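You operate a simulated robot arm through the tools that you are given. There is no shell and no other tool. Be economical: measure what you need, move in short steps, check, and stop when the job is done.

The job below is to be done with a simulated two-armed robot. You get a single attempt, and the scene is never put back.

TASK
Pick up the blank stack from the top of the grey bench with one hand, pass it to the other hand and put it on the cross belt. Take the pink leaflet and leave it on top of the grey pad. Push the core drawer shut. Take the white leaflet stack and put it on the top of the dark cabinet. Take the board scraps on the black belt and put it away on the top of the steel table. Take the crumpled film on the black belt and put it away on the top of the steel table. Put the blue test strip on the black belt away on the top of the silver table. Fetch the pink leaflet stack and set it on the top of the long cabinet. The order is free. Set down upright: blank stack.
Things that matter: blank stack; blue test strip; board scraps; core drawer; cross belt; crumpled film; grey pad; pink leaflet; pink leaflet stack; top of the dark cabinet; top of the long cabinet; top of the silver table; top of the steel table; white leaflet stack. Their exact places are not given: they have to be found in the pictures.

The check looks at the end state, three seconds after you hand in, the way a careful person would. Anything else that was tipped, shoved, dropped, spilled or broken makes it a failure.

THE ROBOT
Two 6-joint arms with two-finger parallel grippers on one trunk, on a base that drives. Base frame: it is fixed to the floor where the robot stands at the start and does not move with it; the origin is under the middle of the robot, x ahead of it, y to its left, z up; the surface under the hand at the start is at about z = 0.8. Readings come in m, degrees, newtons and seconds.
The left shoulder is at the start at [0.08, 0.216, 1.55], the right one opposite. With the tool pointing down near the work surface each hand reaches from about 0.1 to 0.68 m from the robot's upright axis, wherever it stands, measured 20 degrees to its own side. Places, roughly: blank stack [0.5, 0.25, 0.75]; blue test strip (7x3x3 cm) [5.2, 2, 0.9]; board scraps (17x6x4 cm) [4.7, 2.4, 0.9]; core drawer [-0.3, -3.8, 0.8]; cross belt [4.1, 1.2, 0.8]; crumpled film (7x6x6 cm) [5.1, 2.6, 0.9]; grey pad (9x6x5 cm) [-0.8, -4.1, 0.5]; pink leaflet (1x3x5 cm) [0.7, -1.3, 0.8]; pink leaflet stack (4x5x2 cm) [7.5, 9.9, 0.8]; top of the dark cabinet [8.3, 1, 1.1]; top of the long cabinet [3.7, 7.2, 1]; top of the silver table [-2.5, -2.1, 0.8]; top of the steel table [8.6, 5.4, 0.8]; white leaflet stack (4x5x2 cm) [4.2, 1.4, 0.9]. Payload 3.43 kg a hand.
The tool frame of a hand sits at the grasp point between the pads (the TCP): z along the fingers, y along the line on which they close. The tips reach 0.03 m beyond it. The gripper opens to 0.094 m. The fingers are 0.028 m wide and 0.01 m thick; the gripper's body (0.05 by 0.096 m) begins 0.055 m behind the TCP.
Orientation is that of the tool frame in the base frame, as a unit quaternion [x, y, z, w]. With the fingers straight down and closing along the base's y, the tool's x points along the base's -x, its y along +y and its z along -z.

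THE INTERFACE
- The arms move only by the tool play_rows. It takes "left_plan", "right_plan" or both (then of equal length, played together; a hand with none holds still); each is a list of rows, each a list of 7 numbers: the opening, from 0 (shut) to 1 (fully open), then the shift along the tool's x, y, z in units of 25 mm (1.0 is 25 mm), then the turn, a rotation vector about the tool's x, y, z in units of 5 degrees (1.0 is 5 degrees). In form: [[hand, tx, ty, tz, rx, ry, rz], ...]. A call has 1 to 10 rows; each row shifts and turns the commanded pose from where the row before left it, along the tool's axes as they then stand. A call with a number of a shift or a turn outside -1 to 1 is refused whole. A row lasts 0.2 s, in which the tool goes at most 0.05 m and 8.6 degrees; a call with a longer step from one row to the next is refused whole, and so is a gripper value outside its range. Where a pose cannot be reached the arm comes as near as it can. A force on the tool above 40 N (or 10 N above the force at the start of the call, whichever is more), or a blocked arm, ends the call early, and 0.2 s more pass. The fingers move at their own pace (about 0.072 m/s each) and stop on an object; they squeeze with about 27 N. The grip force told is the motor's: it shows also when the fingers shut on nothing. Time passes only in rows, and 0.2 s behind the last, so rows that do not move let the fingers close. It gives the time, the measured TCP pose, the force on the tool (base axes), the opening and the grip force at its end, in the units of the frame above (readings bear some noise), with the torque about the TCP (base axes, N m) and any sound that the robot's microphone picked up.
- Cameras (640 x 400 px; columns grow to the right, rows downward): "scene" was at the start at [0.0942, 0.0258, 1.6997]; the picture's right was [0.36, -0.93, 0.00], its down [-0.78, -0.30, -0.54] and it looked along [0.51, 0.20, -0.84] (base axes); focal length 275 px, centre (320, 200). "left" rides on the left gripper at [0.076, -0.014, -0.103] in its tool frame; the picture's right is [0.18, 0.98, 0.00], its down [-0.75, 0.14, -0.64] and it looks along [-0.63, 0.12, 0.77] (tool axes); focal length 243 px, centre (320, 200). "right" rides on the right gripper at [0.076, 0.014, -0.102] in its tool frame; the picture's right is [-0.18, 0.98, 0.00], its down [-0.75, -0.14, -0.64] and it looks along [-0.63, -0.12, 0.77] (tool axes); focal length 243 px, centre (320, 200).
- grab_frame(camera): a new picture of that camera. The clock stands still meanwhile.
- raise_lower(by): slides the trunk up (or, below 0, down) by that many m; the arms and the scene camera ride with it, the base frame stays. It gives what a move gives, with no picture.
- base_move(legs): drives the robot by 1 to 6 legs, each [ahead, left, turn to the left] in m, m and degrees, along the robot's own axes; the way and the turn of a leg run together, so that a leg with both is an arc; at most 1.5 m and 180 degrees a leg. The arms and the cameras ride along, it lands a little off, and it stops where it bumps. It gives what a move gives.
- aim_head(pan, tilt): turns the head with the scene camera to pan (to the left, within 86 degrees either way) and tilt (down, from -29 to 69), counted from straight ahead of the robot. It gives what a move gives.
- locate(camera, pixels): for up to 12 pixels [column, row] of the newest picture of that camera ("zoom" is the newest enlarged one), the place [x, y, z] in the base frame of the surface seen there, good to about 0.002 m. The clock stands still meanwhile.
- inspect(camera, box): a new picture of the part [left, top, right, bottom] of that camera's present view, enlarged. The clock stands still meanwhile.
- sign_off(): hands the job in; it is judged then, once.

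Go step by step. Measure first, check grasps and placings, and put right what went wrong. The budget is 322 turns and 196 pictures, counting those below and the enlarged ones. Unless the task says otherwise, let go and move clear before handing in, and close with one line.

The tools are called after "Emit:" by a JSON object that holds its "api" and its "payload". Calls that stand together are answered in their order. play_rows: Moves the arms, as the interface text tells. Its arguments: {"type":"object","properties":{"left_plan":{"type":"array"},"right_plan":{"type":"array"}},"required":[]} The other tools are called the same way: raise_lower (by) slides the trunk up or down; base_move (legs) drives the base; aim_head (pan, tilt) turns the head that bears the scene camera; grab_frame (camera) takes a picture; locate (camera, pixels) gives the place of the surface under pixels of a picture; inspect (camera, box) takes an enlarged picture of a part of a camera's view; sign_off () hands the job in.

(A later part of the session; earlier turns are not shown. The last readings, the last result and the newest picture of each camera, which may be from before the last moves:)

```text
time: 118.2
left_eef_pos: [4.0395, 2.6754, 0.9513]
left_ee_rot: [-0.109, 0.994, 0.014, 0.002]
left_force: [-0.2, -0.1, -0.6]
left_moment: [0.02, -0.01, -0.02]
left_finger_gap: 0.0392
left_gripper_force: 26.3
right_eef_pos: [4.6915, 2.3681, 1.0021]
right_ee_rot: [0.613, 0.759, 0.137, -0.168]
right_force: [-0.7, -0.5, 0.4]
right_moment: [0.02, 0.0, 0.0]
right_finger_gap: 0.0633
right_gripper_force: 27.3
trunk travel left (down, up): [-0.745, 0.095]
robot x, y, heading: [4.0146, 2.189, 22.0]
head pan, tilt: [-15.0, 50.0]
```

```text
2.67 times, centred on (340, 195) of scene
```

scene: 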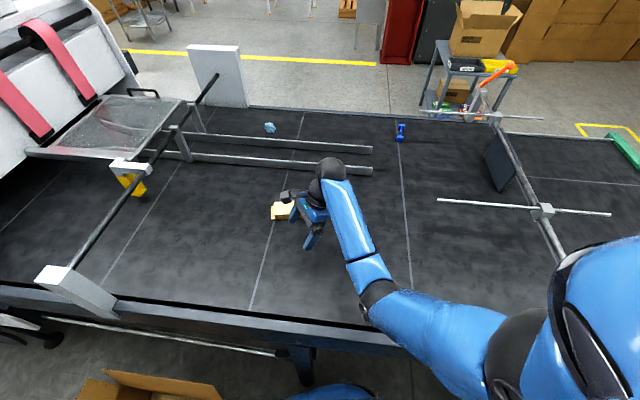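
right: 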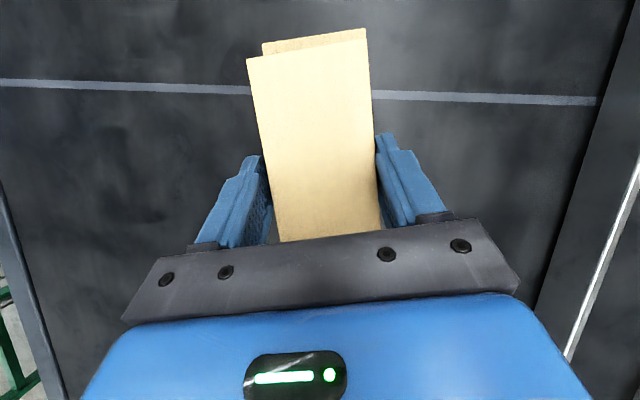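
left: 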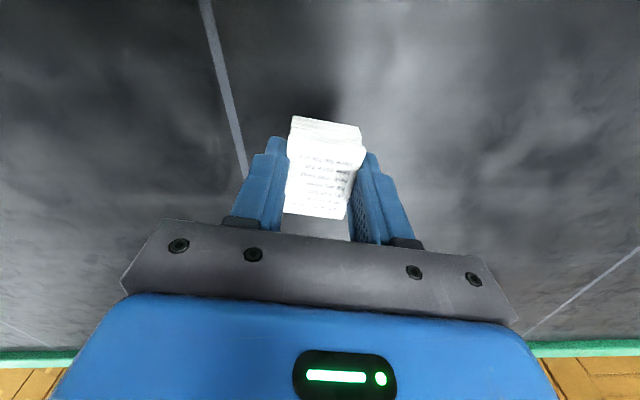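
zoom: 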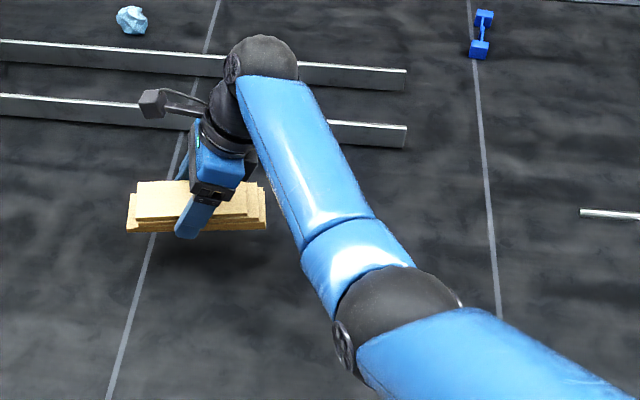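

Scraps held. Retract, back off from the belt and look for a route around.

Emit:
{"api": "play_rows", "payload": {"right_plan": [[0, -0.15, -0.87, -0.2, 0, 0, 0], [0, -0.15, -0.87, -0.2, 0, 0, 0], [0, -0.15, -0.87, -0.2, 0, 0, 0], [0, -0.15, -0.87, -0.2, 0, 0, 0], [0, -0.15, -0.87, -0.2, 0, 0, 0], [0, -0.15, -0.87, -0.2, 0, 0, 0], [0, -0.15, -0.87, -0.2, 0, 0, 0], [0, -0.15, -0.87, -0.2, 0, 0, 0], [0, -0.15, -0.87, -0.2, 0, 0, 0]]}}

Emit:
{"api": "base_move", "payload": {"legs": [[-0.6, 0.2, 0], [-0.4, 0.2, 0]]}}

Emit:
{"api": "aim_head", "payload": {"pan": 20, "tilt": 15}}

Emit:
{"api": "grab_frame", "payload": {"camera": "scene"}}

Emit:
{"api": "aim_head", "payload": {"pan": -60, "tilt": 15}}

Emit:
{"api": "grab_frame", "payload": {"camera": "scene"}}

```text
time: 120.2
left_eef_pos: [4.0379, 2.6736, 0.9519]
left_ee_rot: [-0.109, 0.994, 0.014, 0.002]
left_force: [-0.5, 0.3, -0.8]
left_moment: [0.02, -0.01, 0.0]
left_finger_gap: 0.0388
left_gripper_force: 27.2
right_eef_pos: [4.5106, 2.2786, 1.0288]
right_ee_rot: [0.614, 0.759, 0.138, -0.168]
right_force: [0.0, -0.6, -0.2]
right_moment: [-0.01, -0.02, 0.02]
right_finger_gap: 0.0633
right_gripper_force: 26.9
trunk travel left (down, up): [-0.745, 0.095]
robot x, y, heading: [4.0137, 2.1874, 21.8]
head pan, tilt: [-15.0, 50.0]
```

```text
time: 126.0
left_eef_pos: [2.9724, 2.6717, 0.9511]
left_ee_rot: [-0.108, 0.994, 0.014, 0.002]
left_force: [-1.0, -0.2, -0.2]
left_moment: [0.01, 0.01, 0.0]
left_finger_gap: 0.0391
left_gripper_force: 26.5
right_eef_pos: [3.4446, 2.2763, 1.0275]
right_ee_rot: [0.614, 0.758, 0.137, -0.169]
right_force: [0.2, 1.0, 0.6]
right_moment: [-0.02, 0.02, -0.01]
right_finger_gap: 0.0635
right_gripper_force: 27.1
trunk travel left (down, up): [-0.745, 0.095]
robot x, y, heading: [2.9432, 2.1846, 21.7]
head pan, tilt: [-15.0, 50.0]
```

```text
time: 127.0
left_eef_pos: [2.9721, 2.6731, 0.9517]
left_ee_rot: [-0.108, 0.994, 0.015, 0.002]
left_force: [-0.1, 1.0, -0.9]
left_moment: [-0.01, 0.02, 0.05]
left_finger_gap: 0.0388
left_gripper_force: 26.9
right_eef_pos: [3.4431, 2.2754, 1.0273]
right_ee_rot: [0.615, 0.758, 0.138, -0.169]
right_force: [-0.7, 0.3, -0.9]
right_moment: [-0.02, -0.02, 0.01]
right_finger_gap: 0.0629
right_gripper_force: 26.5
trunk travel left (down, up): [-0.745, 0.095]
robot x, y, heading: [2.9463, 2.1839, 21.6]
head pan, tilt: [20.0, 15.0]
```

```text
147 pictures are left
```

scene: 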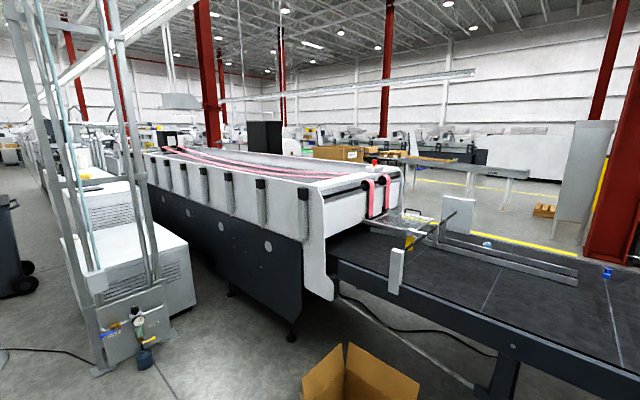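

```text
time: 128.6
left_eef_pos: [2.9716, 2.6729, 0.9513]
left_ee_rot: [-0.109, 0.994, 0.014, 0.002]
left_force: [-0.3, 1.1, -0.6]
left_moment: [-0.01, 0.02, -0.02]
left_finger_gap: 0.0387
left_gripper_force: 27.0
right_eef_pos: [3.444, 2.2755, 1.029]
right_ee_rot: [0.615, 0.758, 0.138, -0.169]
right_force: [-0.1, 0.6, -0.1]
right_moment: [0.03, 0.01, -0.02]
right_finger_gap: 0.0631
right_gripper_force: 27.2
trunk travel left (down, up): [-0.745, 0.095]
robot x, y, heading: [2.9465, 2.1821, 21.6]
head pan, tilt: [-60.0, 15.0]
```

```text
146 pictures are left
```

scene: 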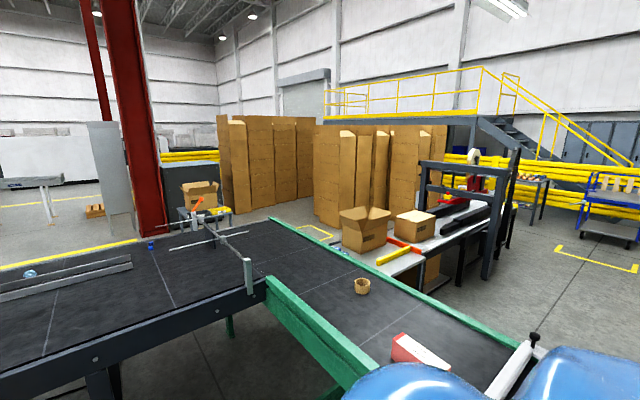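

Need the gap between the green belt and the grey table, and other positions.

Emit:
{"api": "locate", "payload": {"camera": "scene", "pixels": [[345, 247], [405, 272], [430, 262], [272, 220], [215, 222], [183, 205], [325, 235], [310, 225], [335, 215], [240, 210], [440, 245], [515, 200]]}}

Emit:
{"api": "inspect", "payload": {"camera": "scene", "box": [160, 120, 400, 270]}}

```text
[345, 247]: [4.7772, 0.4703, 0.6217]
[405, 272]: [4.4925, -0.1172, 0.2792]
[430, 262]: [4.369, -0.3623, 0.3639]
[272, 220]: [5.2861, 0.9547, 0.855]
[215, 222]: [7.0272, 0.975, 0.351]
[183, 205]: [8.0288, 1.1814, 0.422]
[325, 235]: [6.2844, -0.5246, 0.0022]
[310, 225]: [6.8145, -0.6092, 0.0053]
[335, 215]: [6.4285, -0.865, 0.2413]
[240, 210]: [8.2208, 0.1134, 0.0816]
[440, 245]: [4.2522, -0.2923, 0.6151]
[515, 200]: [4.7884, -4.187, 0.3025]
```

```text
2.67 times, centred on (280, 195) of scene
```

zoom: 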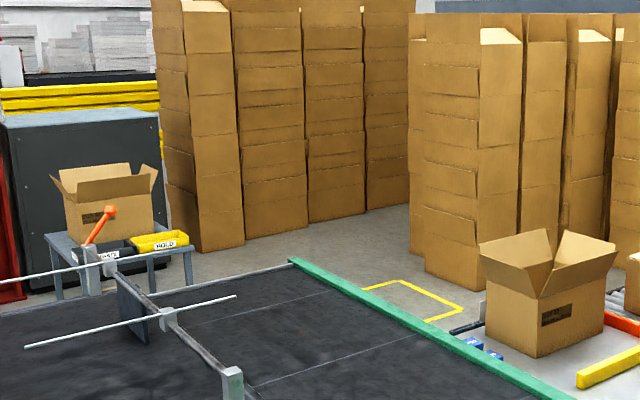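

Emit:
{"api": "aim_head", "payload": {"pan": 25, "tilt": 15}}

Emit:
{"api": "grab_frame", "payload": {"camera": "scene"}}

Emit:
{"api": "locate", "payload": {"camera": "scene", "pixels": [[330, 250], [250, 250], [200, 180], [180, 160], [165, 140], [210, 270], [60, 160], [100, 200], [420, 180], [20, 170], [300, 150], [360, 150]]}}

Emit:
{"api": "aim_head", "payload": {"pan": 70, "tilt": 15}}

Emit:
{"api": "grab_frame", "payload": {"camera": "scene"}}

Emit:
{"api": "locate", "payload": {"camera": "scene", "pixels": [[300, 150], [350, 150], [400, 150], [450, 160], [500, 200], [380, 130], [330, 140], [420, 140], [280, 160], [550, 250], [470, 130], [360, 200]]}}

```text
time: 130.2
left_eef_pos: [2.9717, 2.6723, 0.9515]
left_ee_rot: [-0.108, 0.994, 0.014, 0.002]
left_force: [-0.3, 0.1, -1.4]
left_moment: [0.02, -0.06, -0.02]
left_finger_gap: 0.0389
left_gripper_force: 27.2
right_eef_pos: [3.443, 2.2776, 1.0281]
right_ee_rot: [0.615, 0.759, 0.137, -0.168]
right_force: [-0.3, -0.9, -0.3]
right_moment: [-0.03, -0.01, 0.01]
right_finger_gap: 0.0631
right_gripper_force: 26.7
trunk travel left (down, up): [-0.745, 0.095]
robot x, y, heading: [2.9461, 2.1829, 21.9]
head pan, tilt: [25.0, 15.0]
```

```text
144 pictures are left
```

scene: 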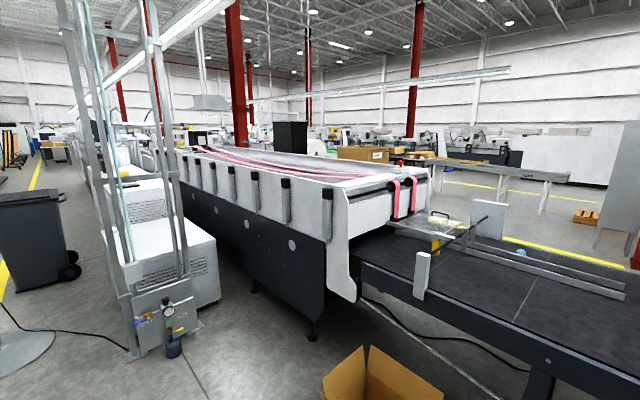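

```text
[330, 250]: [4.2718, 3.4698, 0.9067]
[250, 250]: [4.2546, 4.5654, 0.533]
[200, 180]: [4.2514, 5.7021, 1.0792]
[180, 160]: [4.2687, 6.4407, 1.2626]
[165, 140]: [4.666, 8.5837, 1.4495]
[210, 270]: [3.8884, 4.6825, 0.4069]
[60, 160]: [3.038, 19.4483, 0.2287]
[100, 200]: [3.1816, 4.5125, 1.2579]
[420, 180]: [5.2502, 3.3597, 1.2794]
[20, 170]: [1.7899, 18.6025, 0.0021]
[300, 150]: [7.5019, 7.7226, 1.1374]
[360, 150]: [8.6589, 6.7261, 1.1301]
```

```text
time: 131.3
left_eef_pos: [2.9716, 2.6736, 0.9511]
left_ee_rot: [-0.108, 0.994, 0.013, 0.001]
left_force: [-0.8, 0.3, 0.3]
left_moment: [-0.01, -0.01, 0.01]
left_finger_gap: 0.0391
left_gripper_force: 26.6
right_eef_pos: [3.4441, 2.2757, 1.0279]
right_ee_rot: [0.614, 0.758, 0.137, -0.169]
right_force: [-0.5, -0.3, -1.3]
right_moment: [0.05, 0.03, 0.0]
right_finger_gap: 0.0631
right_gripper_force: 26.6
trunk travel left (down, up): [-0.745, 0.095]
robot x, y, heading: [2.9471, 2.1862, 21.6]
head pan, tilt: [70.0, 15.0]
```

```text
143 pictures are left
```

scene: 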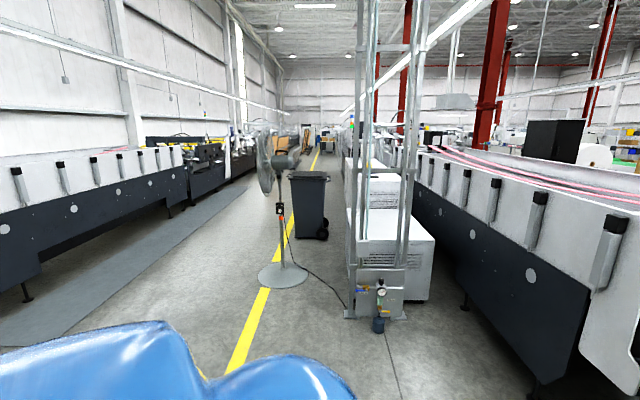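

```text
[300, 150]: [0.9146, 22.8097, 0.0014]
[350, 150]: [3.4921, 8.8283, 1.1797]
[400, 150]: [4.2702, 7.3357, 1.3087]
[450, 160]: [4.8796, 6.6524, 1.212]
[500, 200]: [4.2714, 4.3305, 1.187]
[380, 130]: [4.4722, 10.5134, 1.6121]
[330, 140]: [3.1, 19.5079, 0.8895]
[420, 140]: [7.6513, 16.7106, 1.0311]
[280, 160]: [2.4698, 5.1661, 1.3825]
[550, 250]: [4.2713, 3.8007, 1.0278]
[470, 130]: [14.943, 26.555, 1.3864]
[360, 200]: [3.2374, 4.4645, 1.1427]
```

Machines block the left; try the right side. Drive round the near end of the green belt and look.

Emit:
{"api": "base_move", "payload": {"legs": [[0, 0, -21.7], [-0.75, 0, 0], [0, -1.4, 0], [0, -0.9, 0]]}}

Emit:
{"api": "aim_head", "payload": {"pan": -10, "tilt": 15}}

Emit:
{"api": "grab_frame", "payload": {"camera": "scene"}}

Emit:
{"api": "locate", "payload": {"camera": "scene", "pixels": [[200, 250], [240, 250], [300, 250], [350, 260], [420, 260], [480, 240], [520, 230], [560, 220], [450, 200], [400, 180], [600, 250], [230, 200]]}}

```text
time: 147.3
left_eef_pos: [2.3932, 0.3288, 0.9514]
left_ee_rot: [0.095, 0.995, 0.014, 0.004]
left_force: [0.0, 0.1, 0.3]
left_moment: [0.03, 0.02, 0.01]
left_finger_gap: 0.039
left_gripper_force: 26.4
right_eef_pos: [2.6687, -0.2207, 1.0273]
right_ee_rot: [0.755, 0.619, 0.169, -0.137]
right_force: [-0.6, 0.6, -1.5]
right_moment: [0.0, 0.0, 0.02]
right_finger_gap: 0.063
right_gripper_force: 26.8
trunk travel left (down, up): [-0.745, 0.095]
robot x, y, heading: [2.178, -0.1091, -1.5]
head pan, tilt: [70.0, 15.0]
```

```text
time: 148.8
left_eef_pos: [2.392, 0.3279, 0.9524]
left_ee_rot: [0.095, 0.995, 0.013, 0.005]
left_force: [0.3, -0.1, -0.7]
left_moment: [0.02, -0.01, 0.0]
left_finger_gap: 0.0391
left_gripper_force: 27.4
right_eef_pos: [2.6682, -0.2232, 1.0283]
right_ee_rot: [0.755, 0.619, 0.168, -0.137]
right_force: [0.3, 0.4, -0.7]
right_moment: [-0.02, 0.02, 0.03]
right_finger_gap: 0.0633
right_gripper_force: 27.2
trunk travel left (down, up): [-0.745, 0.095]
robot x, y, heading: [2.1788, -0.1132, -1.3]
head pan, tilt: [-10.0, 15.0]
```

```text
142 pictures are left
```

scene: 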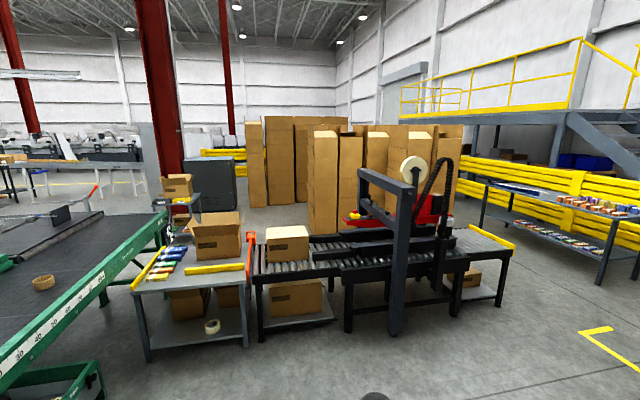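

```text
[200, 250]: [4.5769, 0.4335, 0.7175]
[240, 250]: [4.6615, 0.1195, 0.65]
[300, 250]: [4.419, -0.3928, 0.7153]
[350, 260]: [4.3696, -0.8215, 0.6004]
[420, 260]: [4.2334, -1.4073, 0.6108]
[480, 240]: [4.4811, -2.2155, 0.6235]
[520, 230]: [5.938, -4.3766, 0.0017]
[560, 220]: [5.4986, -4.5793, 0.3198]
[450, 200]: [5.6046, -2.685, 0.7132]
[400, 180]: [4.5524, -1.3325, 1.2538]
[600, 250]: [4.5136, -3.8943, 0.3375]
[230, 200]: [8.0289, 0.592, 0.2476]
```

There is a passage right of the roller line (y ≈ −2.8…−3.7). Check what's on my right before driving.

Emit:
{"api": "aim_head", "payload": {"pan": -60, "tilt": 25}}

Emit:
{"api": "grab_frame", "payload": {"camera": "scene"}}

Emit:
{"api": "locate", "payload": {"camera": "scene", "pixels": [[60, 200], [110, 190], [150, 170], [200, 160], [250, 170], [300, 200], [350, 220], [330, 280], [400, 200], [300, 150], [180, 200], [250, 230]]}}

```text
time: 150.0
left_eef_pos: [2.3913, 0.3282, 0.951]
left_ee_rot: [0.096, 0.995, 0.013, 0.005]
left_force: [0.1, 0.2, -0.4]
left_moment: [-0.01, 0.02, -0.02]
left_finger_gap: 0.0391
left_gripper_force: 26.8
right_eef_pos: [2.668, -0.2229, 1.0283]
right_ee_rot: [0.755, 0.619, 0.169, -0.137]
right_force: [0.1, 0.2, 0.6]
right_moment: [-0.04, 0.0, 0.02]
right_finger_gap: 0.0627
right_gripper_force: 27.1
trunk travel left (down, up): [-0.745, 0.095]
robot x, y, heading: [2.1784, -0.1126, -1.2]
head pan, tilt: [-60.0, 25.0]
```

```text
141 pictures are left
```

scene: 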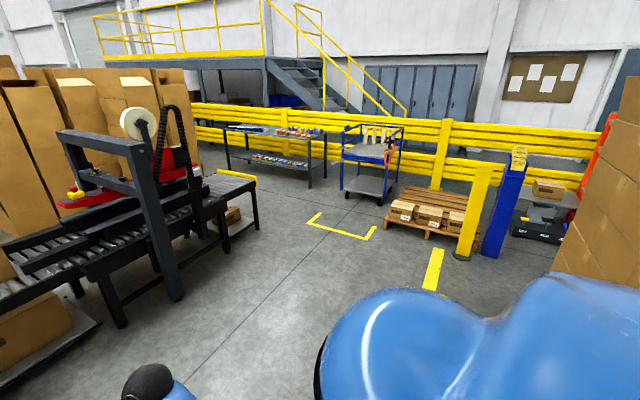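

```text
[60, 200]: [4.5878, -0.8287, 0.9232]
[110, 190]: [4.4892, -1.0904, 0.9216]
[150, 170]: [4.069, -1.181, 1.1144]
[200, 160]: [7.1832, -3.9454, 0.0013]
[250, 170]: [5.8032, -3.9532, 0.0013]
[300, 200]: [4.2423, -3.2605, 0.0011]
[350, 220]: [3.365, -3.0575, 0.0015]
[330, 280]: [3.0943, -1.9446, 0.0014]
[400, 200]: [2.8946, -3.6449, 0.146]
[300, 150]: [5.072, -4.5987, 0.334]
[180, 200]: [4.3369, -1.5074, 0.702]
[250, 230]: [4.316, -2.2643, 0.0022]
```

Emit:
{"api": "base_move", "payload": {"legs": [[0.7, -1.5, 0], [0.7, -1.45, 0], [1.2, 0.05, 0]]}}

Emit:
{"api": "aim_head", "payload": {"pan": 35, "tilt": 25}}

Emit:
{"api": "grab_frame", "payload": {"camera": "scene"}}

Emit:
{"api": "locate", "payload": {"camera": "scene", "pixels": [[200, 250], [250, 200], [280, 180], [300, 160], [350, 200], [400, 200], [450, 200], [320, 230], [420, 160], [500, 200], [240, 260], [380, 260]]}}

```text
refused: leg 1 is longer than a leg can be; nothing moved
```

```text
time: 151.7
left_eef_pos: [2.3916, 0.3289, 0.9516]
left_ee_rot: [0.094, 0.995, 0.014, 0.006]
left_force: [0.5, 0.3, -0.4]
left_moment: [-0.02, 0.01, -0.05]
left_finger_gap: 0.0389
left_gripper_force: 27.0
right_eef_pos: [2.668, -0.222, 1.0281]
right_ee_rot: [0.755, 0.619, 0.169, -0.137]
right_force: [-0.7, 0.3, -1.5]
right_moment: [0.0, 0.0, -0.01]
right_finger_gap: 0.0634
right_gripper_force: 27.1
trunk travel left (down, up): [-0.745, 0.095]
robot x, y, heading: [2.1764, -0.1105, -1.5]
head pan, tilt: [35.0, 25.0]
```

```text
140 pictures are left
```

scene: 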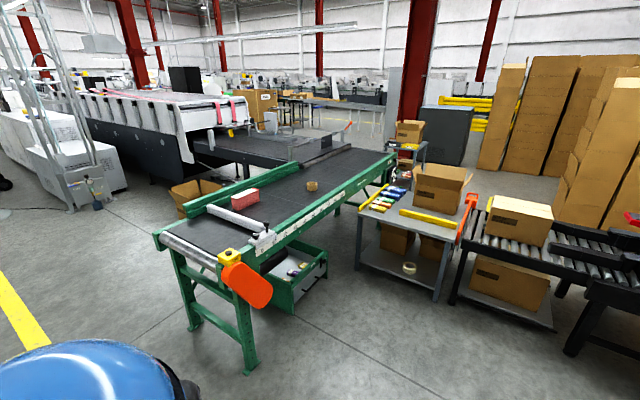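

```text
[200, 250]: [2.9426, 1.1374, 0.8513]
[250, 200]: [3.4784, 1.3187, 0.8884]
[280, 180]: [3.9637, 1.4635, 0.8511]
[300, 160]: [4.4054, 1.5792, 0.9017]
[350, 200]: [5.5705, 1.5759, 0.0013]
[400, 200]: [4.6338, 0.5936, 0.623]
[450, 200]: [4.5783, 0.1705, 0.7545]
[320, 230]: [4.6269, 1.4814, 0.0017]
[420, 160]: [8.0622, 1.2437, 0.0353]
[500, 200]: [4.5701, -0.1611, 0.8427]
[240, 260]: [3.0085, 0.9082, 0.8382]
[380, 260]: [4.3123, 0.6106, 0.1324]
```

Emit:
{"api": "base_move", "payload": {"legs": [[0.5, -1.0, 0], [0.45, -1.0, 0], [0.45, -1.0, 0], [1.2, 0, 0]]}}

Emit:
{"api": "grab_frame", "payload": {"camera": "scene"}}

Emit:
{"api": "locate", "payload": {"camera": "scene", "pixels": [[200, 250], [250, 200], [280, 180], [300, 160], [350, 200], [400, 200], [450, 200], [320, 230], [420, 160], [500, 200], [240, 260], [380, 260]]}}

```text
time: 173.6
left_eef_pos: [4.8782, -2.777, 0.9518]
left_ee_rot: [0.097, 0.995, 0.014, 0.005]
left_force: [0.8, -0.8, 0.3]
left_moment: [0.01, -0.01, 0.01]
left_finger_gap: 0.0388
left_gripper_force: 27.0
right_eef_pos: [5.1511, -3.3285, 1.0287]
right_ee_rot: [0.756, 0.617, 0.168, -0.137]
right_force: [0.4, -0.1, 0.1]
right_moment: [-0.01, 0.02, 0.01]
right_finger_gap: 0.0629
right_gripper_force: 27.2
trunk travel left (down, up): [-0.745, 0.095]
robot x, y, heading: [4.6582, -3.2134, -2.1]
head pan, tilt: [35.0, 25.0]
```

```text
139 pictures are left
```

scene: 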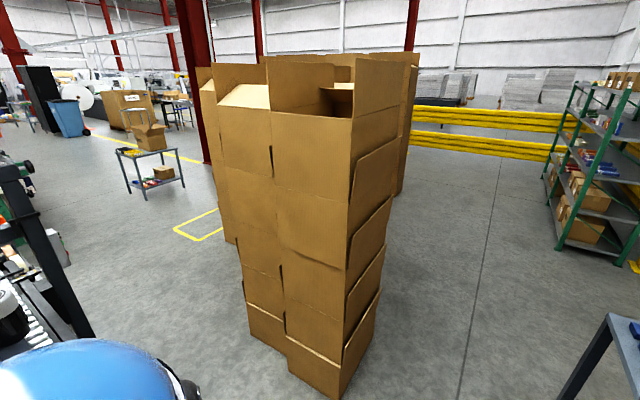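

```text
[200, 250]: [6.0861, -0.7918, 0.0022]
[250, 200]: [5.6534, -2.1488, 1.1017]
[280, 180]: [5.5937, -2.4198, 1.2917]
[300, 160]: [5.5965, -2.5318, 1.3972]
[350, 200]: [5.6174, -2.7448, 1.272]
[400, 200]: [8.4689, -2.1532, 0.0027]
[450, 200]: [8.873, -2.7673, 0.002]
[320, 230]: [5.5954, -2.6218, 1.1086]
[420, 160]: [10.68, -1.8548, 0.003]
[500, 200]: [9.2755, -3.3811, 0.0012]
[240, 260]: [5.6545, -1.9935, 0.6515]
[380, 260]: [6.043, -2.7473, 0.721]
```

Stack of cartons at x 5.6, y −2.75…; my left hand would hit it, so tuck it in, then pass on the right side of the stack.

Emit:
{"api": "play_rows", "payload": {"left_plan": [[0, -0.9, -0.95, -0.3, 0, 0, 0], [0, -0.9, -0.95, -0.3, 0, 0, 0], [0, -0.9, -0.95, -0.3, 0, 0, 0], [0, -0.9, -0.95, -0.3, 0, 0, 0], [0, -0.9, -0.95, -0.3, 0, 0, 0], [0, -0.9, -0.95, -0.3, 0, 0, 0], [0, -0.9, -0.95, -0.3, 0, 0, 0], [0, -0.9, -0.95, -0.3, 0, 0, 0]]}}

Emit:
{"api": "aim_head", "payload": {"pan": -40, "tilt": 40}}

Emit:
{"api": "grab_frame", "payload": {"camera": "scene"}}

Emit:
{"api": "locate", "payload": {"camera": "scene", "pixels": [[200, 250], [250, 200], [280, 180], [300, 160], [350, 200], [400, 200], [450, 200], [320, 230], [150, 160], [100, 200], [240, 260], [300, 300]]}}

```text
time: 175.4
left_eef_pos: [5.0077, -3.0001, 0.9522]
left_ee_rot: [0.096, 0.995, 0.015, 0.006]
left_force: [0.0, 0.0, -0.2]
left_moment: [-0.02, -0.04, -0.04]
left_finger_gap: 0.039
left_gripper_force: 26.5
left hand out of reach, approached as far as the arm can: row 3, 4, 5, 6, 7, 8
right_eef_pos: [5.1525, -3.3286, 1.0267]
right_ee_rot: [0.757, 0.617, 0.169, -0.136]
right_force: [0.6, -1.0, -1.1]
right_moment: [0.0, 0.02, -0.01]
right_finger_gap: 0.0633
right_gripper_force: 26.9
trunk travel left (down, up): [-0.745, 0.095]
robot x, y, heading: [4.6591, -3.2141, -1.9]
head pan, tilt: [35.0, 25.0]
```

```text
time: 176.8
left_eef_pos: [5.0072, -2.9989, 0.9529]
left_ee_rot: [0.098, 0.995, 0.015, 0.006]
left_force: [0.1, -0.2, -0.2]
left_moment: [0.01, -0.01, 0.05]
left_finger_gap: 0.039
left_gripper_force: 27.5
right_eef_pos: [5.1527, -3.3269, 1.0277]
right_ee_rot: [0.756, 0.617, 0.169, -0.137]
right_force: [0.0, -0.9, -0.9]
right_moment: [0.0, 0.03, -0.02]
right_finger_gap: 0.0631
right_gripper_force: 26.8
trunk travel left (down, up): [-0.745, 0.095]
robot x, y, heading: [4.6597, -3.2133, -1.8]
head pan, tilt: [-40.0, 40.0]
```

```text
138 pictures are left
```

scene: 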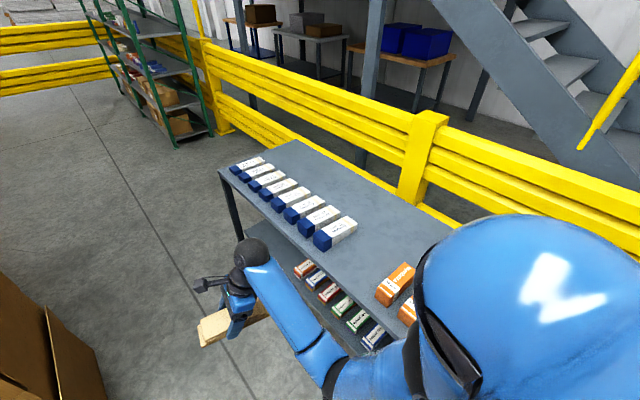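

```text
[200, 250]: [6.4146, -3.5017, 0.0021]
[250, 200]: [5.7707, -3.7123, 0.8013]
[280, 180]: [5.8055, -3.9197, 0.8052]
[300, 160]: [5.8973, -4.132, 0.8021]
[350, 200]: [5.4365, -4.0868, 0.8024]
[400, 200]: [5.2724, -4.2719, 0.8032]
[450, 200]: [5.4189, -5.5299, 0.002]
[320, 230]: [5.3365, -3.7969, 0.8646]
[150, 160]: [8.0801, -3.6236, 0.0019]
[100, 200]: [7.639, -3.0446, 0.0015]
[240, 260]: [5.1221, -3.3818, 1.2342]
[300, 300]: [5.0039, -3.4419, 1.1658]
```

The gap between carton stack (y −2.75) and table (y −3.68) is 0.93 m; center in it and drive through.

Emit:
{"api": "base_move", "payload": {"legs": [[0, -0.04, 1.8], [0.9, 0, 0]]}}

Emit:
{"api": "aim_head", "payload": {"pan": 60, "tilt": 30}}

Emit:
{"api": "grab_frame", "payload": {"camera": "scene"}}

```text
time: 182.0
left_eef_pos: [5.8924, -3.0311, 0.9535]
left_ee_rot: [0.083, 0.996, 0.014, 0.008]
left_force: [-0.1, -1.1, -0.7]
left_moment: [0.03, -0.01, 0.04]
left_finger_gap: 0.0387
left_gripper_force: 26.7
right_eef_pos: [6.046, -3.3558, 1.0282]
right_ee_rot: [0.748, 0.627, 0.167, -0.138]
right_force: [0.4, -0.8, -0.4]
right_moment: [-0.01, 0.02, 0.02]
right_finger_gap: 0.0631
right_gripper_force: 27.2
trunk travel left (down, up): [-0.745, 0.095]
robot x, y, heading: [5.5538, -3.2573, 0.1]
head pan, tilt: [-40.0, 40.0]
```

```text
time: 183.8
left_eef_pos: [5.8927, -3.0309, 0.9527]
left_ee_rot: [0.084, 0.996, 0.015, 0.006]
left_force: [-0.1, -0.2, -1.0]
left_moment: [-0.02, 0.02, 0.01]
left_finger_gap: 0.039
left_gripper_force: 27.0
right_eef_pos: [6.0467, -3.3562, 1.028]
right_ee_rot: [0.748, 0.627, 0.168, -0.139]
right_force: [-0.1, 0.4, -0.2]
right_moment: [-0.01, -0.01, 0.02]
right_finger_gap: 0.0633
right_gripper_force: 26.7
trunk travel left (down, up): [-0.745, 0.095]
robot x, y, heading: [5.5522, -3.2545, -0.2]
head pan, tilt: [60.0, 30.0]
```

```text
137 pictures are left
```

scene: 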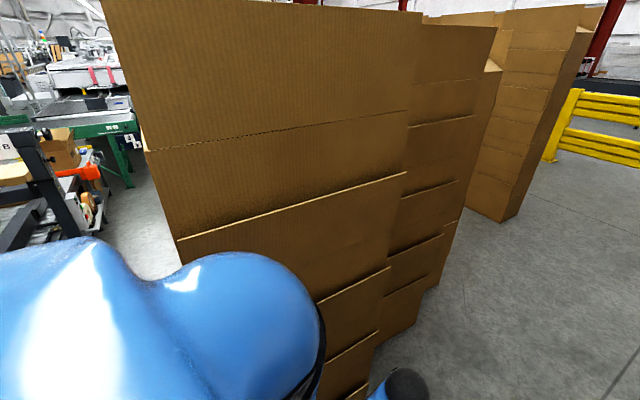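

Emit:
{"api": "locate", "payload": {"camera": "scene", "pixels": [[420, 100], [490, 60], [500, 220], [545, 150], [440, 280], [370, 340], [180, 250], [560, 60], [480, 250], [495, 80]]}}

Emit:
{"api": "base_move", "payload": {"legs": [[1.0, 0, 0]]}}

Emit:
{"api": "grab_frame", "payload": {"camera": "scene"}}

Emit:
{"api": "locate", "payload": {"camera": "scene", "pixels": [[100, 200], [150, 150], [200, 200], [250, 150], [300, 200], [350, 150], [400, 200], [450, 150], [250, 250], [300, 120], [400, 100], [150, 250]]}}

```text
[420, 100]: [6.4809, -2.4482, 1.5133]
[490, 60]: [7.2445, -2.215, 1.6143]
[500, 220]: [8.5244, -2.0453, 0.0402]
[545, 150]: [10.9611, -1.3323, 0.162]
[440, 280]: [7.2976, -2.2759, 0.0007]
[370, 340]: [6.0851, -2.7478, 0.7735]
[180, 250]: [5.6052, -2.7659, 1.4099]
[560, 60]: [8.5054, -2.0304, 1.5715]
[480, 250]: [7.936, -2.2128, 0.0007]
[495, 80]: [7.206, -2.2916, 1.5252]
```

```text
time: 189.0
left_eef_pos: [6.8903, -3.0287, 0.9521]
left_ee_rot: [0.079, 0.997, 0.014, 0.007]
left_force: [1.0, 0.2, 0.1]
left_moment: [-0.01, -0.01, 0.01]
left_finger_gap: 0.0392
left_gripper_force: 26.7
right_eef_pos: [7.0464, -3.354, 1.0286]
right_ee_rot: [0.745, 0.63, 0.167, -0.139]
right_force: [-0.7, -0.4, -0.7]
right_moment: [0.01, 0.04, -0.01]
right_finger_gap: 0.0631
right_gripper_force: 26.7
trunk travel left (down, up): [-0.745, 0.095]
robot x, y, heading: [6.5526, -3.2564, 0.2]
head pan, tilt: [60.0, 30.0]
```

```text
136 pictures are left
```

scene: 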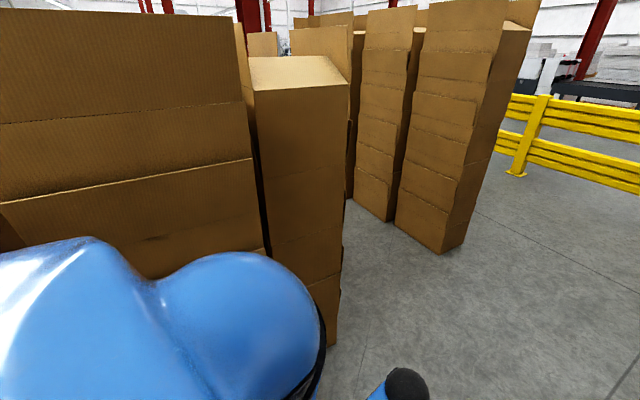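

```text
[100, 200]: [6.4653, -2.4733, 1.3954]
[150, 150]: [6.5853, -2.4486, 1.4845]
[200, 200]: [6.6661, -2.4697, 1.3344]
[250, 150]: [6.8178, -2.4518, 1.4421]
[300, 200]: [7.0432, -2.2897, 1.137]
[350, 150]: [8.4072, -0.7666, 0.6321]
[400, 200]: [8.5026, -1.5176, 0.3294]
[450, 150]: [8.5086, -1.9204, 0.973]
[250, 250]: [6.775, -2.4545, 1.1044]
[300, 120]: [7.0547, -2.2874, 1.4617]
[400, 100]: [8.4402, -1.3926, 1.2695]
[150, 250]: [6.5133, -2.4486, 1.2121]
```

There's a ~1.15 m corridor between carton rows (x 7.25–8.4). Drive to its mouth, turn left, and look.

Emit:
{"api": "base_move", "payload": {"legs": [[1.27, 0, 0], [0, 0, 90]]}}

Emit:
{"api": "aim_head", "payload": {"pan": 0, "tilt": 25}}

Emit:
{"api": "grab_frame", "payload": {"camera": "scene"}}

Emit:
{"api": "locate", "payload": {"camera": "scene", "pixels": [[220, 250], [240, 200], [260, 170], [300, 180], [340, 170], [360, 150], [390, 180], [420, 200], [320, 200], [320, 140], [300, 150], [280, 140]]}}

```text
time: 199.1
left_eef_pos: [7.5692, -2.9238, 0.9531]
left_ee_rot: [-0.645, 0.764, 0.015, -0.006]
left_force: [-1.0, 0.7, -0.7]
left_moment: [0.01, 0.03, -0.02]
left_finger_gap: 0.0389
left_gripper_force: 27.6
right_eef_pos: [7.8949, -2.7701, 1.0284]
right_ee_rot: [0.087, 0.972, 0.02, -0.217]
right_force: [0.1, 0.1, 0.0]
right_moment: [-0.02, 0.0, 0.0]
right_finger_gap: 0.0632
right_gripper_force: 26.3
trunk travel left (down, up): [-0.745, 0.095]
robot x, y, heading: [7.7913, -3.263, 89.7]
head pan, tilt: [60.0, 30.0]
```

```text
time: 200.4
left_eef_pos: [7.5687, -2.9233, 0.9529]
left_ee_rot: [-0.644, 0.765, 0.015, -0.006]
left_force: [0.2, 0.1, -0.6]
left_moment: [-0.01, -0.01, 0.0]
left_finger_gap: 0.039
left_gripper_force: 26.4
right_eef_pos: [7.8952, -2.7712, 1.028]
right_ee_rot: [0.087, 0.972, 0.02, -0.216]
right_force: [0.4, -0.2, 0.5]
right_moment: [-0.02, 0.0, -0.02]
right_finger_gap: 0.0632
right_gripper_force: 27.5
trunk travel left (down, up): [-0.745, 0.095]
robot x, y, heading: [7.7953, -3.2659, 89.9]
head pan, tilt: [0.0, 25.0]
```

```text
135 pictures are left
```

scene: 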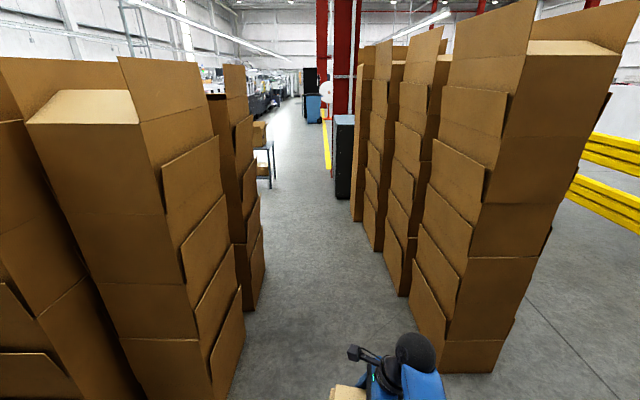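

```text
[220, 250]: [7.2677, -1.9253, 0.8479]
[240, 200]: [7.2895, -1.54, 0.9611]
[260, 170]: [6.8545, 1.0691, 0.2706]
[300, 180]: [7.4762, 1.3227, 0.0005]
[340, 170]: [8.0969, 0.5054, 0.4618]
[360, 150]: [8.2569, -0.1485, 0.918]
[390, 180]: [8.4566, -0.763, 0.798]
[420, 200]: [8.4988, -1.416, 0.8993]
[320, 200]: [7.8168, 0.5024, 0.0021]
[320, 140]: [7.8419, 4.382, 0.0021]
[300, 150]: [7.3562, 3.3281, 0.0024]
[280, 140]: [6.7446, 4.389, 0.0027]
```

Corridor is open; drive north to y ≈ 0.9, in front of the dark cabinet.

Emit:
{"api": "base_move", "payload": {"legs": [[1.4, 0.02, 0], [1.4, 0, 0], [1.35, 0.15, 0], [0, 0, -90]]}}

Emit:
{"api": "aim_head", "payload": {"pan": 0, "tilt": 40}}

Emit:
{"api": "grab_frame", "payload": {"camera": "scene"}}

```text
time: 222.4
left_eef_pos: [7.6202, 1.2755, 0.9539]
left_ee_rot: [-0.326, 0.945, 0.017, 0.0]
left_force: [0.3, 0.6, -0.8]
left_moment: [0.02, 0.0, -0.01]
left_finger_gap: 0.0389
left_gripper_force: 27.6
right_eef_pos: [7.9561, 1.1719, 1.0301]
right_ee_rot: [0.421, 0.879, 0.098, -0.202]
right_force: [0.1, 0.4, 0.1]
right_moment: [0.02, -0.02, -0.01]
right_finger_gap: 0.0635
right_gripper_force: 27.0
trunk travel left (down, up): [-0.745, 0.095]
robot x, y, heading: [7.5541, 0.8703, 47.4]
head pan, tilt: [0.0, 25.0]
stopped in leg 4: the force on the tool passed its limit at 88 N (the readings are from after the stop); the commanded pose is now the measured one
```

```text
time: 223.1
left_eef_pos: [7.6198, 1.2755, 0.9539]
left_ee_rot: [-0.326, 0.945, 0.016, 0.0]
left_force: [0.5, -0.3, 0.3]
left_moment: [-0.03, -0.02, 0.0]
left_finger_gap: 0.0388
left_gripper_force: 26.9
right_eef_pos: [7.957, 1.1731, 1.0303]
right_ee_rot: [0.421, 0.879, 0.098, -0.202]
right_force: [1.2, 0.1, -0.8]
right_moment: [0.0, -0.03, -0.02]
right_finger_gap: 0.0631
right_gripper_force: 27.1
trunk travel left (down, up): [-0.745, 0.095]
robot x, y, heading: [7.5559, 0.8713, 47.7]
head pan, tilt: [0.0, 40.0]
```

```text
134 pictures are left
```

scene: 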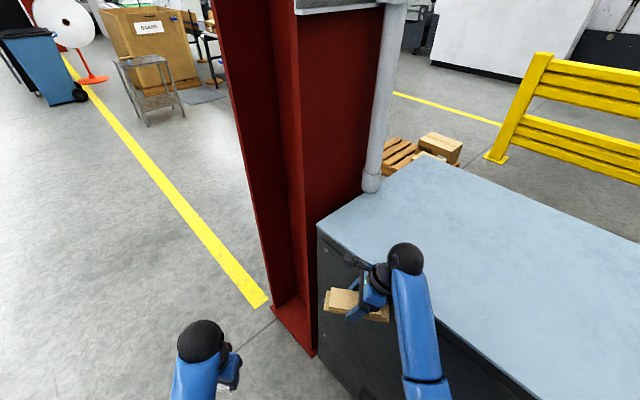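

The scraps bumped the cabinet's front while turning; still held. Back off and measure the cabinet top.

Emit:
{"api": "base_move", "payload": {"legs": [[-0.13, 0.13, 0]]}}

Emit:
{"api": "grab_frame", "payload": {"camera": "scene"}}

Emit:
{"api": "locate", "payload": {"camera": "scene", "pixels": [[330, 235], [420, 165], [480, 300], [560, 350], [500, 220], [600, 250], [350, 300], [325, 200], [290, 300], [370, 185]]}}

Emit:
{"api": "grab_frame", "payload": {"camera": "right"}}

```text
time: 224.7
left_eef_pos: [7.4378, 1.2706, 0.953]
left_ee_rot: [-0.327, 0.945, 0.017, -0.002]
left_force: [-0.8, 0.1, -0.6]
left_moment: [0.01, 0.03, 0.0]
left_finger_gap: 0.0388
left_gripper_force: 26.6
right_eef_pos: [7.7752, 1.1685, 1.0278]
right_ee_rot: [0.42, 0.879, 0.096, -0.203]
right_force: [0.2, -0.1, -0.4]
right_moment: [-0.01, 0.04, -0.04]
right_finger_gap: 0.0632
right_gripper_force: 27.3
trunk travel left (down, up): [-0.745, 0.095]
robot x, y, heading: [7.3722, 0.8668, 47.5]
head pan, tilt: [0.0, 40.0]
```

```text
133 pictures are left
```

scene: 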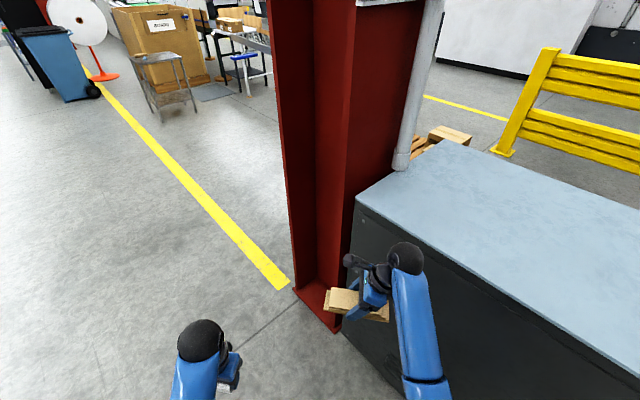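

```text
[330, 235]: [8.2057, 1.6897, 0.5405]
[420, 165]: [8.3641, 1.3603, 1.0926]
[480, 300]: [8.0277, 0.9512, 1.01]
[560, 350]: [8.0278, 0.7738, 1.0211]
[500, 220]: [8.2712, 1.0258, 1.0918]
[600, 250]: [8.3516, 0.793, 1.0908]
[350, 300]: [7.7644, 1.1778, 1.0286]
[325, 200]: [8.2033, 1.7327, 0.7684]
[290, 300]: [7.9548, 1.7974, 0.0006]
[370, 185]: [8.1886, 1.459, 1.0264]
```

```text
132 pictures are left
```

right: 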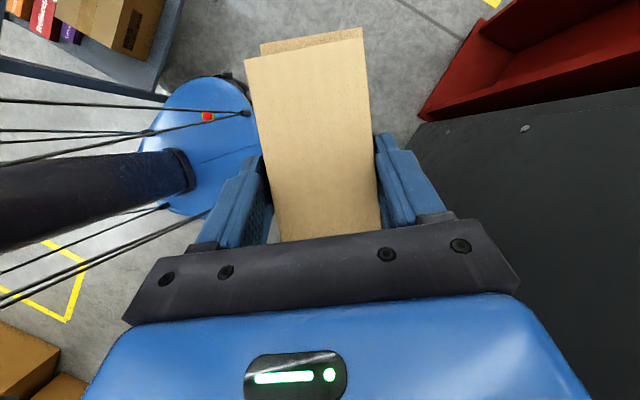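

Cabinet top is z 1.091, front x 8.03, y 0.5–1.45. Raise the trunk and turn to face it.

Emit:
{"api": "raise_lower", "payload": {"by": 0.09}}

Emit:
{"api": "base_move", "payload": {"legs": [[0, 0, -47]]}}

Emit:
{"api": "grab_frame", "payload": {"camera": "scene"}}

```text
time: 225.9
left_eef_pos: [7.4353, 1.2697, 1.0428]
left_ee_rot: [-0.327, 0.945, 0.016, 0.0]
left_force: [-0.7, -0.3, -0.3]
left_moment: [0.0, 0.04, 0.05]
left_finger_gap: 0.0389
left_gripper_force: 26.5
right_eef_pos: [7.773, 1.1685, 1.119]
right_ee_rot: [0.42, 0.88, 0.096, -0.202]
right_force: [0.4, -0.2, -1.1]
right_moment: [0.01, 0.0, 0.02]
right_finger_gap: 0.063
right_gripper_force: 26.7
trunk travel left (down, up): [-0.835, 0.005]
robot x, y, heading: [7.37, 0.8707, 47.4]
head pan, tilt: [0.0, 40.0]
```

```text
time: 228.4
left_eef_pos: [7.7082, 1.0979, 1.0428]
left_ee_rot: [0.073, 0.997, 0.014, 0.006]
left_force: [0.4, -0.1, 0.8]
left_moment: [-0.01, 0.02, 0.03]
left_finger_gap: 0.0389
left_gripper_force: 26.9
right_eef_pos: [7.8657, 0.7842, 1.1191]
right_ee_rot: [0.733, 0.643, 0.168, -0.147]
right_force: [0.2, 0.6, 0.0]
right_moment: [0.0, -0.02, 0.03]
right_finger_gap: 0.0632
right_gripper_force: 26.2
trunk travel left (down, up): [-0.835, 0.005]
robot x, y, heading: [7.3741, 0.8617, 0.9]
head pan, tilt: [0.0, 40.0]
```

```text
131 pictures are left
```

scene: 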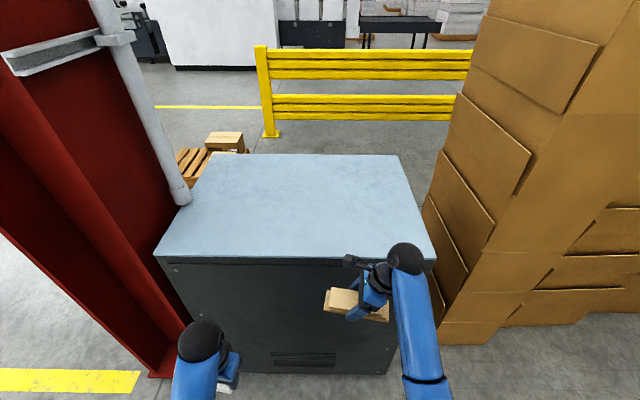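

Extend and raise the left hand in front of the cabinet.

Emit:
{"api": "play_rows", "payload": {"left_plan": [[0, -0.95, 0.15, -0.65, 0, 0, 0], [0, -0.95, 0.15, -0.65, 0, 0, 0], [0, -0.95, 0.15, -0.65, 0, 0, 0], [0, -0.95, 0.15, -0.65, 0, 0, 0], [0, -0.95, 0.15, -0.65, 0, 0, 0], [0, -0.95, 0.15, -0.65, 0, 0, 0], [0, -0.95, 0.15, -0.65, 0, 0, 0], [0, -0.95, 0.15, -0.65, 0, 0, 0]]}}

```text
time: 230.2
left_eef_pos: [7.9128, 1.0993, 1.0766]
left_ee_rot: [0.074, 0.997, 0.013, 0.006]
left_force: [-0.6, -1.2, -0.1]
left_moment: [-0.01, 0.04, -0.02]
left_finger_gap: 0.0388
left_gripper_force: 27.2
left hand out of reach, approached as far as the arm can: row 1, 2, 3, 4, 5, 6, 7, 8
right_eef_pos: [7.8666, 0.7836, 1.1194]
right_ee_rot: [0.733, 0.643, 0.168, -0.147]
right_force: [0.4, 0.6, -0.2]
right_moment: [-0.02, 0.04, 0.01]
right_finger_gap: 0.0629
right_gripper_force: 27.1
trunk travel left (down, up): [-0.835, 0.005]
robot x, y, heading: [7.372, 0.8633, 1.1]
head pan, tilt: [0.0, 40.0]
```

Emit:
{"api": "play_rows", "payload": {"left_plan": [[0, -0.2, 0, -0.9, 0, 0, 0], [0, -0.2, 0, -0.9, 0, 0, 0], [0, -0.2, 0, -0.9, 0, 0, 0], [0, -0.2, 0, -0.9, 0, 0, 0]]}}

```text
time: 231.2
left_eef_pos: [7.9656, 1.0951, 1.1088]
left_ee_rot: [0.072, 0.997, 0.014, 0.007]
left_force: [0.0, 0.5, -0.4]
left_moment: [0.04, -0.01, -0.03]
left_finger_gap: 0.039
left_gripper_force: 27.3
left hand out of reach, approached as far as the arm can: row 1, 2, 3, 4
right_eef_pos: [7.8667, 0.7834, 1.1193]
right_ee_rot: [0.733, 0.642, 0.169, -0.147]
right_force: [-0.8, 0.3, 0.0]
right_moment: [0.02, -0.03, -0.02]
right_finger_gap: 0.0632
right_gripper_force: 27.1
trunk travel left (down, up): [-0.835, 0.005]
robot x, y, heading: [7.37, 0.8662, 1.1]
head pan, tilt: [0.0, 40.0]
```

Farther out the hand can rise more. Back the base 0.08 m, then extend further.

Emit:
{"api": "base_move", "payload": {"legs": [[-0.08, 0, 0]]}}

Emit:
{"api": "play_rows", "payload": {"left_plan": [[0, -0.7, 0.1, -0.7, 0, 0, 0], [0, -0.7, 0.1, -0.7, 0, 0, 0], [0, -0.7, 0.1, -0.7, 0, 0, 0], [0, -0.7, 0.1, -0.7, 0, 0, 0]]}}

```text
time: 232.2
left_eef_pos: [7.9314, 1.0896, 1.107]
left_ee_rot: [0.077, 0.997, 0.013, 0.006]
left_force: [0.5, -0.4, -0.8]
left_moment: [-0.01, -0.01, -0.02]
left_finger_gap: 0.0391
left_gripper_force: 26.3
right_eef_pos: [7.8314, 0.7778, 1.1176]
right_ee_rot: [0.736, 0.639, 0.168, -0.147]
right_force: [0.1, -0.1, -1.1]
right_moment: [-0.02, 0.0, -0.02]
right_finger_gap: 0.0633
right_gripper_force: 26.9
trunk travel left (down, up): [-0.835, 0.005]
robot x, y, heading: [7.3327, 0.8666, 0.6]
head pan, tilt: [0.0, 40.0]
stopped in leg 1: the robot was blocked; the commanded pose is now the measured one
```

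```text
time: 233.2
left_eef_pos: [7.9976, 1.0836, 1.1776]
left_ee_rot: [0.077, 0.997, 0.013, 0.006]
left_force: [0.2, 0.0, -1.0]
left_moment: [0.01, -0.01, -0.01]
left_finger_gap: 0.0391
left_gripper_force: 27.0
left hand out of reach, approached as far as the arm can: row 1
right_eef_pos: [7.8243, 0.7757, 1.1197]
right_ee_rot: [0.736, 0.639, 0.171, -0.146]
right_force: [0.7, 0.2, -0.4]
right_moment: [0.0, -0.01, 0.02]
right_finger_gap: 0.0632
right_gripper_force: 27.1
trunk travel left (down, up): [-0.835, 0.005]
robot x, y, heading: [7.3321, 0.8657, 0.4]
head pan, tilt: [0.0, 40.0]
```

Now z=1.178. Drive forward 0.13 so that the hand is over the top, and view.

Emit:
{"api": "base_move", "payload": {"legs": [[0.13, 0, 0]]}}

Emit:
{"api": "aim_head", "payload": {"pan": 10, "tilt": 45}}

Emit:
{"api": "inspect", "payload": {"camera": "scene", "box": [160, 130, 480, 330]}}

Emit:
{"api": "grab_frame", "payload": {"camera": "left"}}

```text
time: 234.5
left_eef_pos: [8.1263, 1.0839, 1.1794]
left_ee_rot: [0.078, 0.997, 0.014, 0.01]
left_force: [0.0, -0.8, 0.3]
left_moment: [0.0, -0.05, -0.01]
left_finger_gap: 0.0387
left_gripper_force: 27.3
right_eef_pos: [7.9522, 0.7753, 1.1223]
right_ee_rot: [0.735, 0.64, 0.172, -0.145]
right_force: [-0.3, -0.3, 0.0]
right_moment: [0.01, -0.03, -0.04]
right_finger_gap: 0.0628
right_gripper_force: 27.3
trunk travel left (down, up): [-0.835, 0.005]
robot x, y, heading: [7.4614, 0.8643, 0.5]
head pan, tilt: [0.0, 40.0]
```

```text
time: 235.3
left_eef_pos: [8.1285, 1.0852, 1.1769]
left_ee_rot: [0.079, 0.997, 0.014, 0.009]
left_force: [-0.2, 0.5, -0.3]
left_moment: [-0.02, 0.0, -0.02]
left_finger_gap: 0.0388
left_gripper_force: 26.6
right_eef_pos: [7.9553, 0.7758, 1.1207]
right_ee_rot: [0.735, 0.639, 0.17, -0.146]
right_force: [0.0, -0.9, -0.7]
right_moment: [-0.04, 0.0, -0.02]
right_finger_gap: 0.0635
right_gripper_force: 26.9
trunk travel left (down, up): [-0.835, 0.005]
robot x, y, heading: [7.4629, 0.864, 0.5]
head pan, tilt: [10.0, 45.0]
```

```text
2.00 times, centred on (320, 230) of scene
```

zoom: 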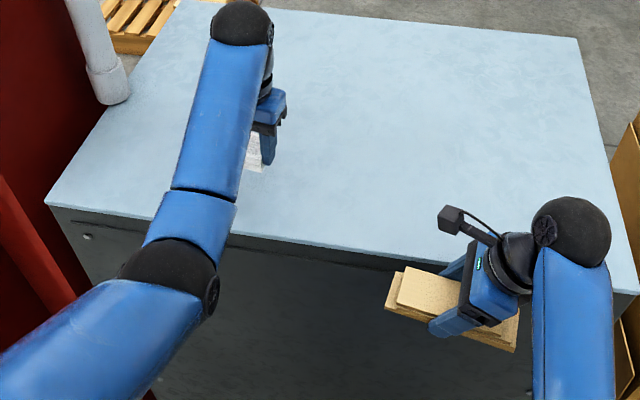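

```text
129 pictures are left
```

left: 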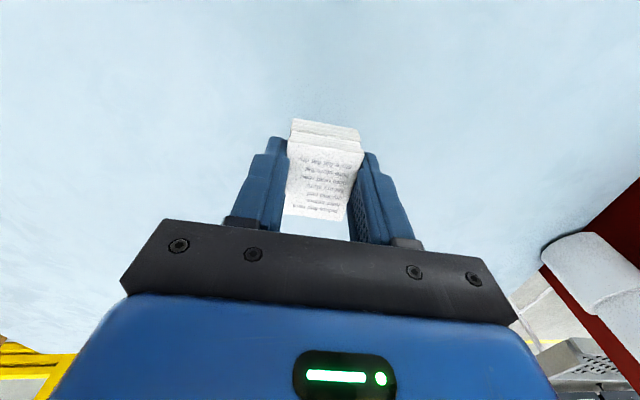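

Over the top. Extend 3 cm more and lower.

Emit:
{"api": "play_rows", "payload": {"left_plan": [[0, -0.7, 0, 0, 0, 0, 0], [0, -0.5, 0, 0.5, 0, 0, 0], [0, 0, 0, 0.6, 0, 0, 0], [0, 0, 0, 0.6, 0, 0, 0], [0, 0, 0, 0, 0, 0, 0]]}}

```text
time: 236.5
left_eef_pos: [8.1615, 1.0823, 1.1327]
left_ee_rot: [0.079, 0.997, 0.015, 0.008]
left_force: [-0.1, 0.5, -0.3]
left_moment: [-0.05, -0.02, 0.03]
left_finger_gap: 0.0391
left_gripper_force: 26.9
right_eef_pos: [7.9582, 0.7769, 1.1197]
right_ee_rot: [0.736, 0.638, 0.17, -0.147]
right_force: [0.1, -0.4, -0.6]
right_moment: [0.04, 0.0, -0.02]
right_finger_gap: 0.0632
right_gripper_force: 26.6
trunk travel left (down, up): [-0.835, 0.005]
robot x, y, heading: [7.4617, 0.8648, 0.3]
head pan, tilt: [10.0, 45.0]
```

Emit:
{"api": "play_rows", "payload": {"left_plan": [[0, 0, 0, 0.12, 0, 0, 0], [0, 0, 0, 0.12, 0, 0, 0], [0, 0, 0, 0, 0, 0, 0]]}}

Emit:
{"api": "grab_frame", "payload": {"camera": "left"}}

```text
time: 237.3
left_eef_pos: [8.162, 1.0806, 1.1285]
left_ee_rot: [0.077, 0.997, 0.014, 0.009]
left_force: [1.6, 1.8, 9.1]
left_moment: [-0.15, 0.19, 0.0]
left_finger_gap: 0.0388
left_gripper_force: 26.7
right_eef_pos: [7.9574, 0.776, 1.1208]
right_ee_rot: [0.736, 0.639, 0.169, -0.146]
right_force: [-0.1, -1.2, -0.1]
right_moment: [0.01, -0.01, -0.02]
right_finger_gap: 0.0631
right_gripper_force: 27.4
trunk travel left (down, up): [-0.835, 0.005]
robot x, y, heading: [7.4602, 0.8666, 0.9]
head pan, tilt: [10.0, 45.0]
```

```text
128 pictures are left
```

left: 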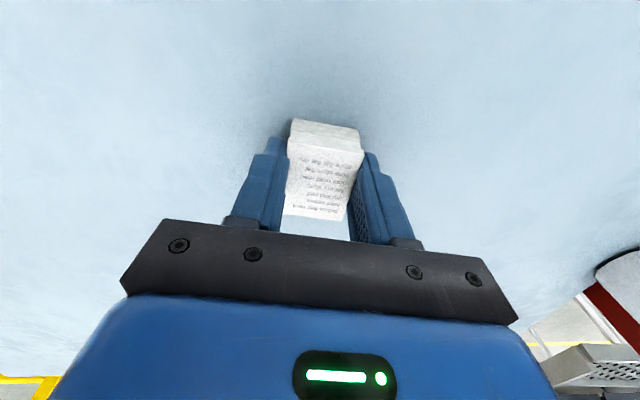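

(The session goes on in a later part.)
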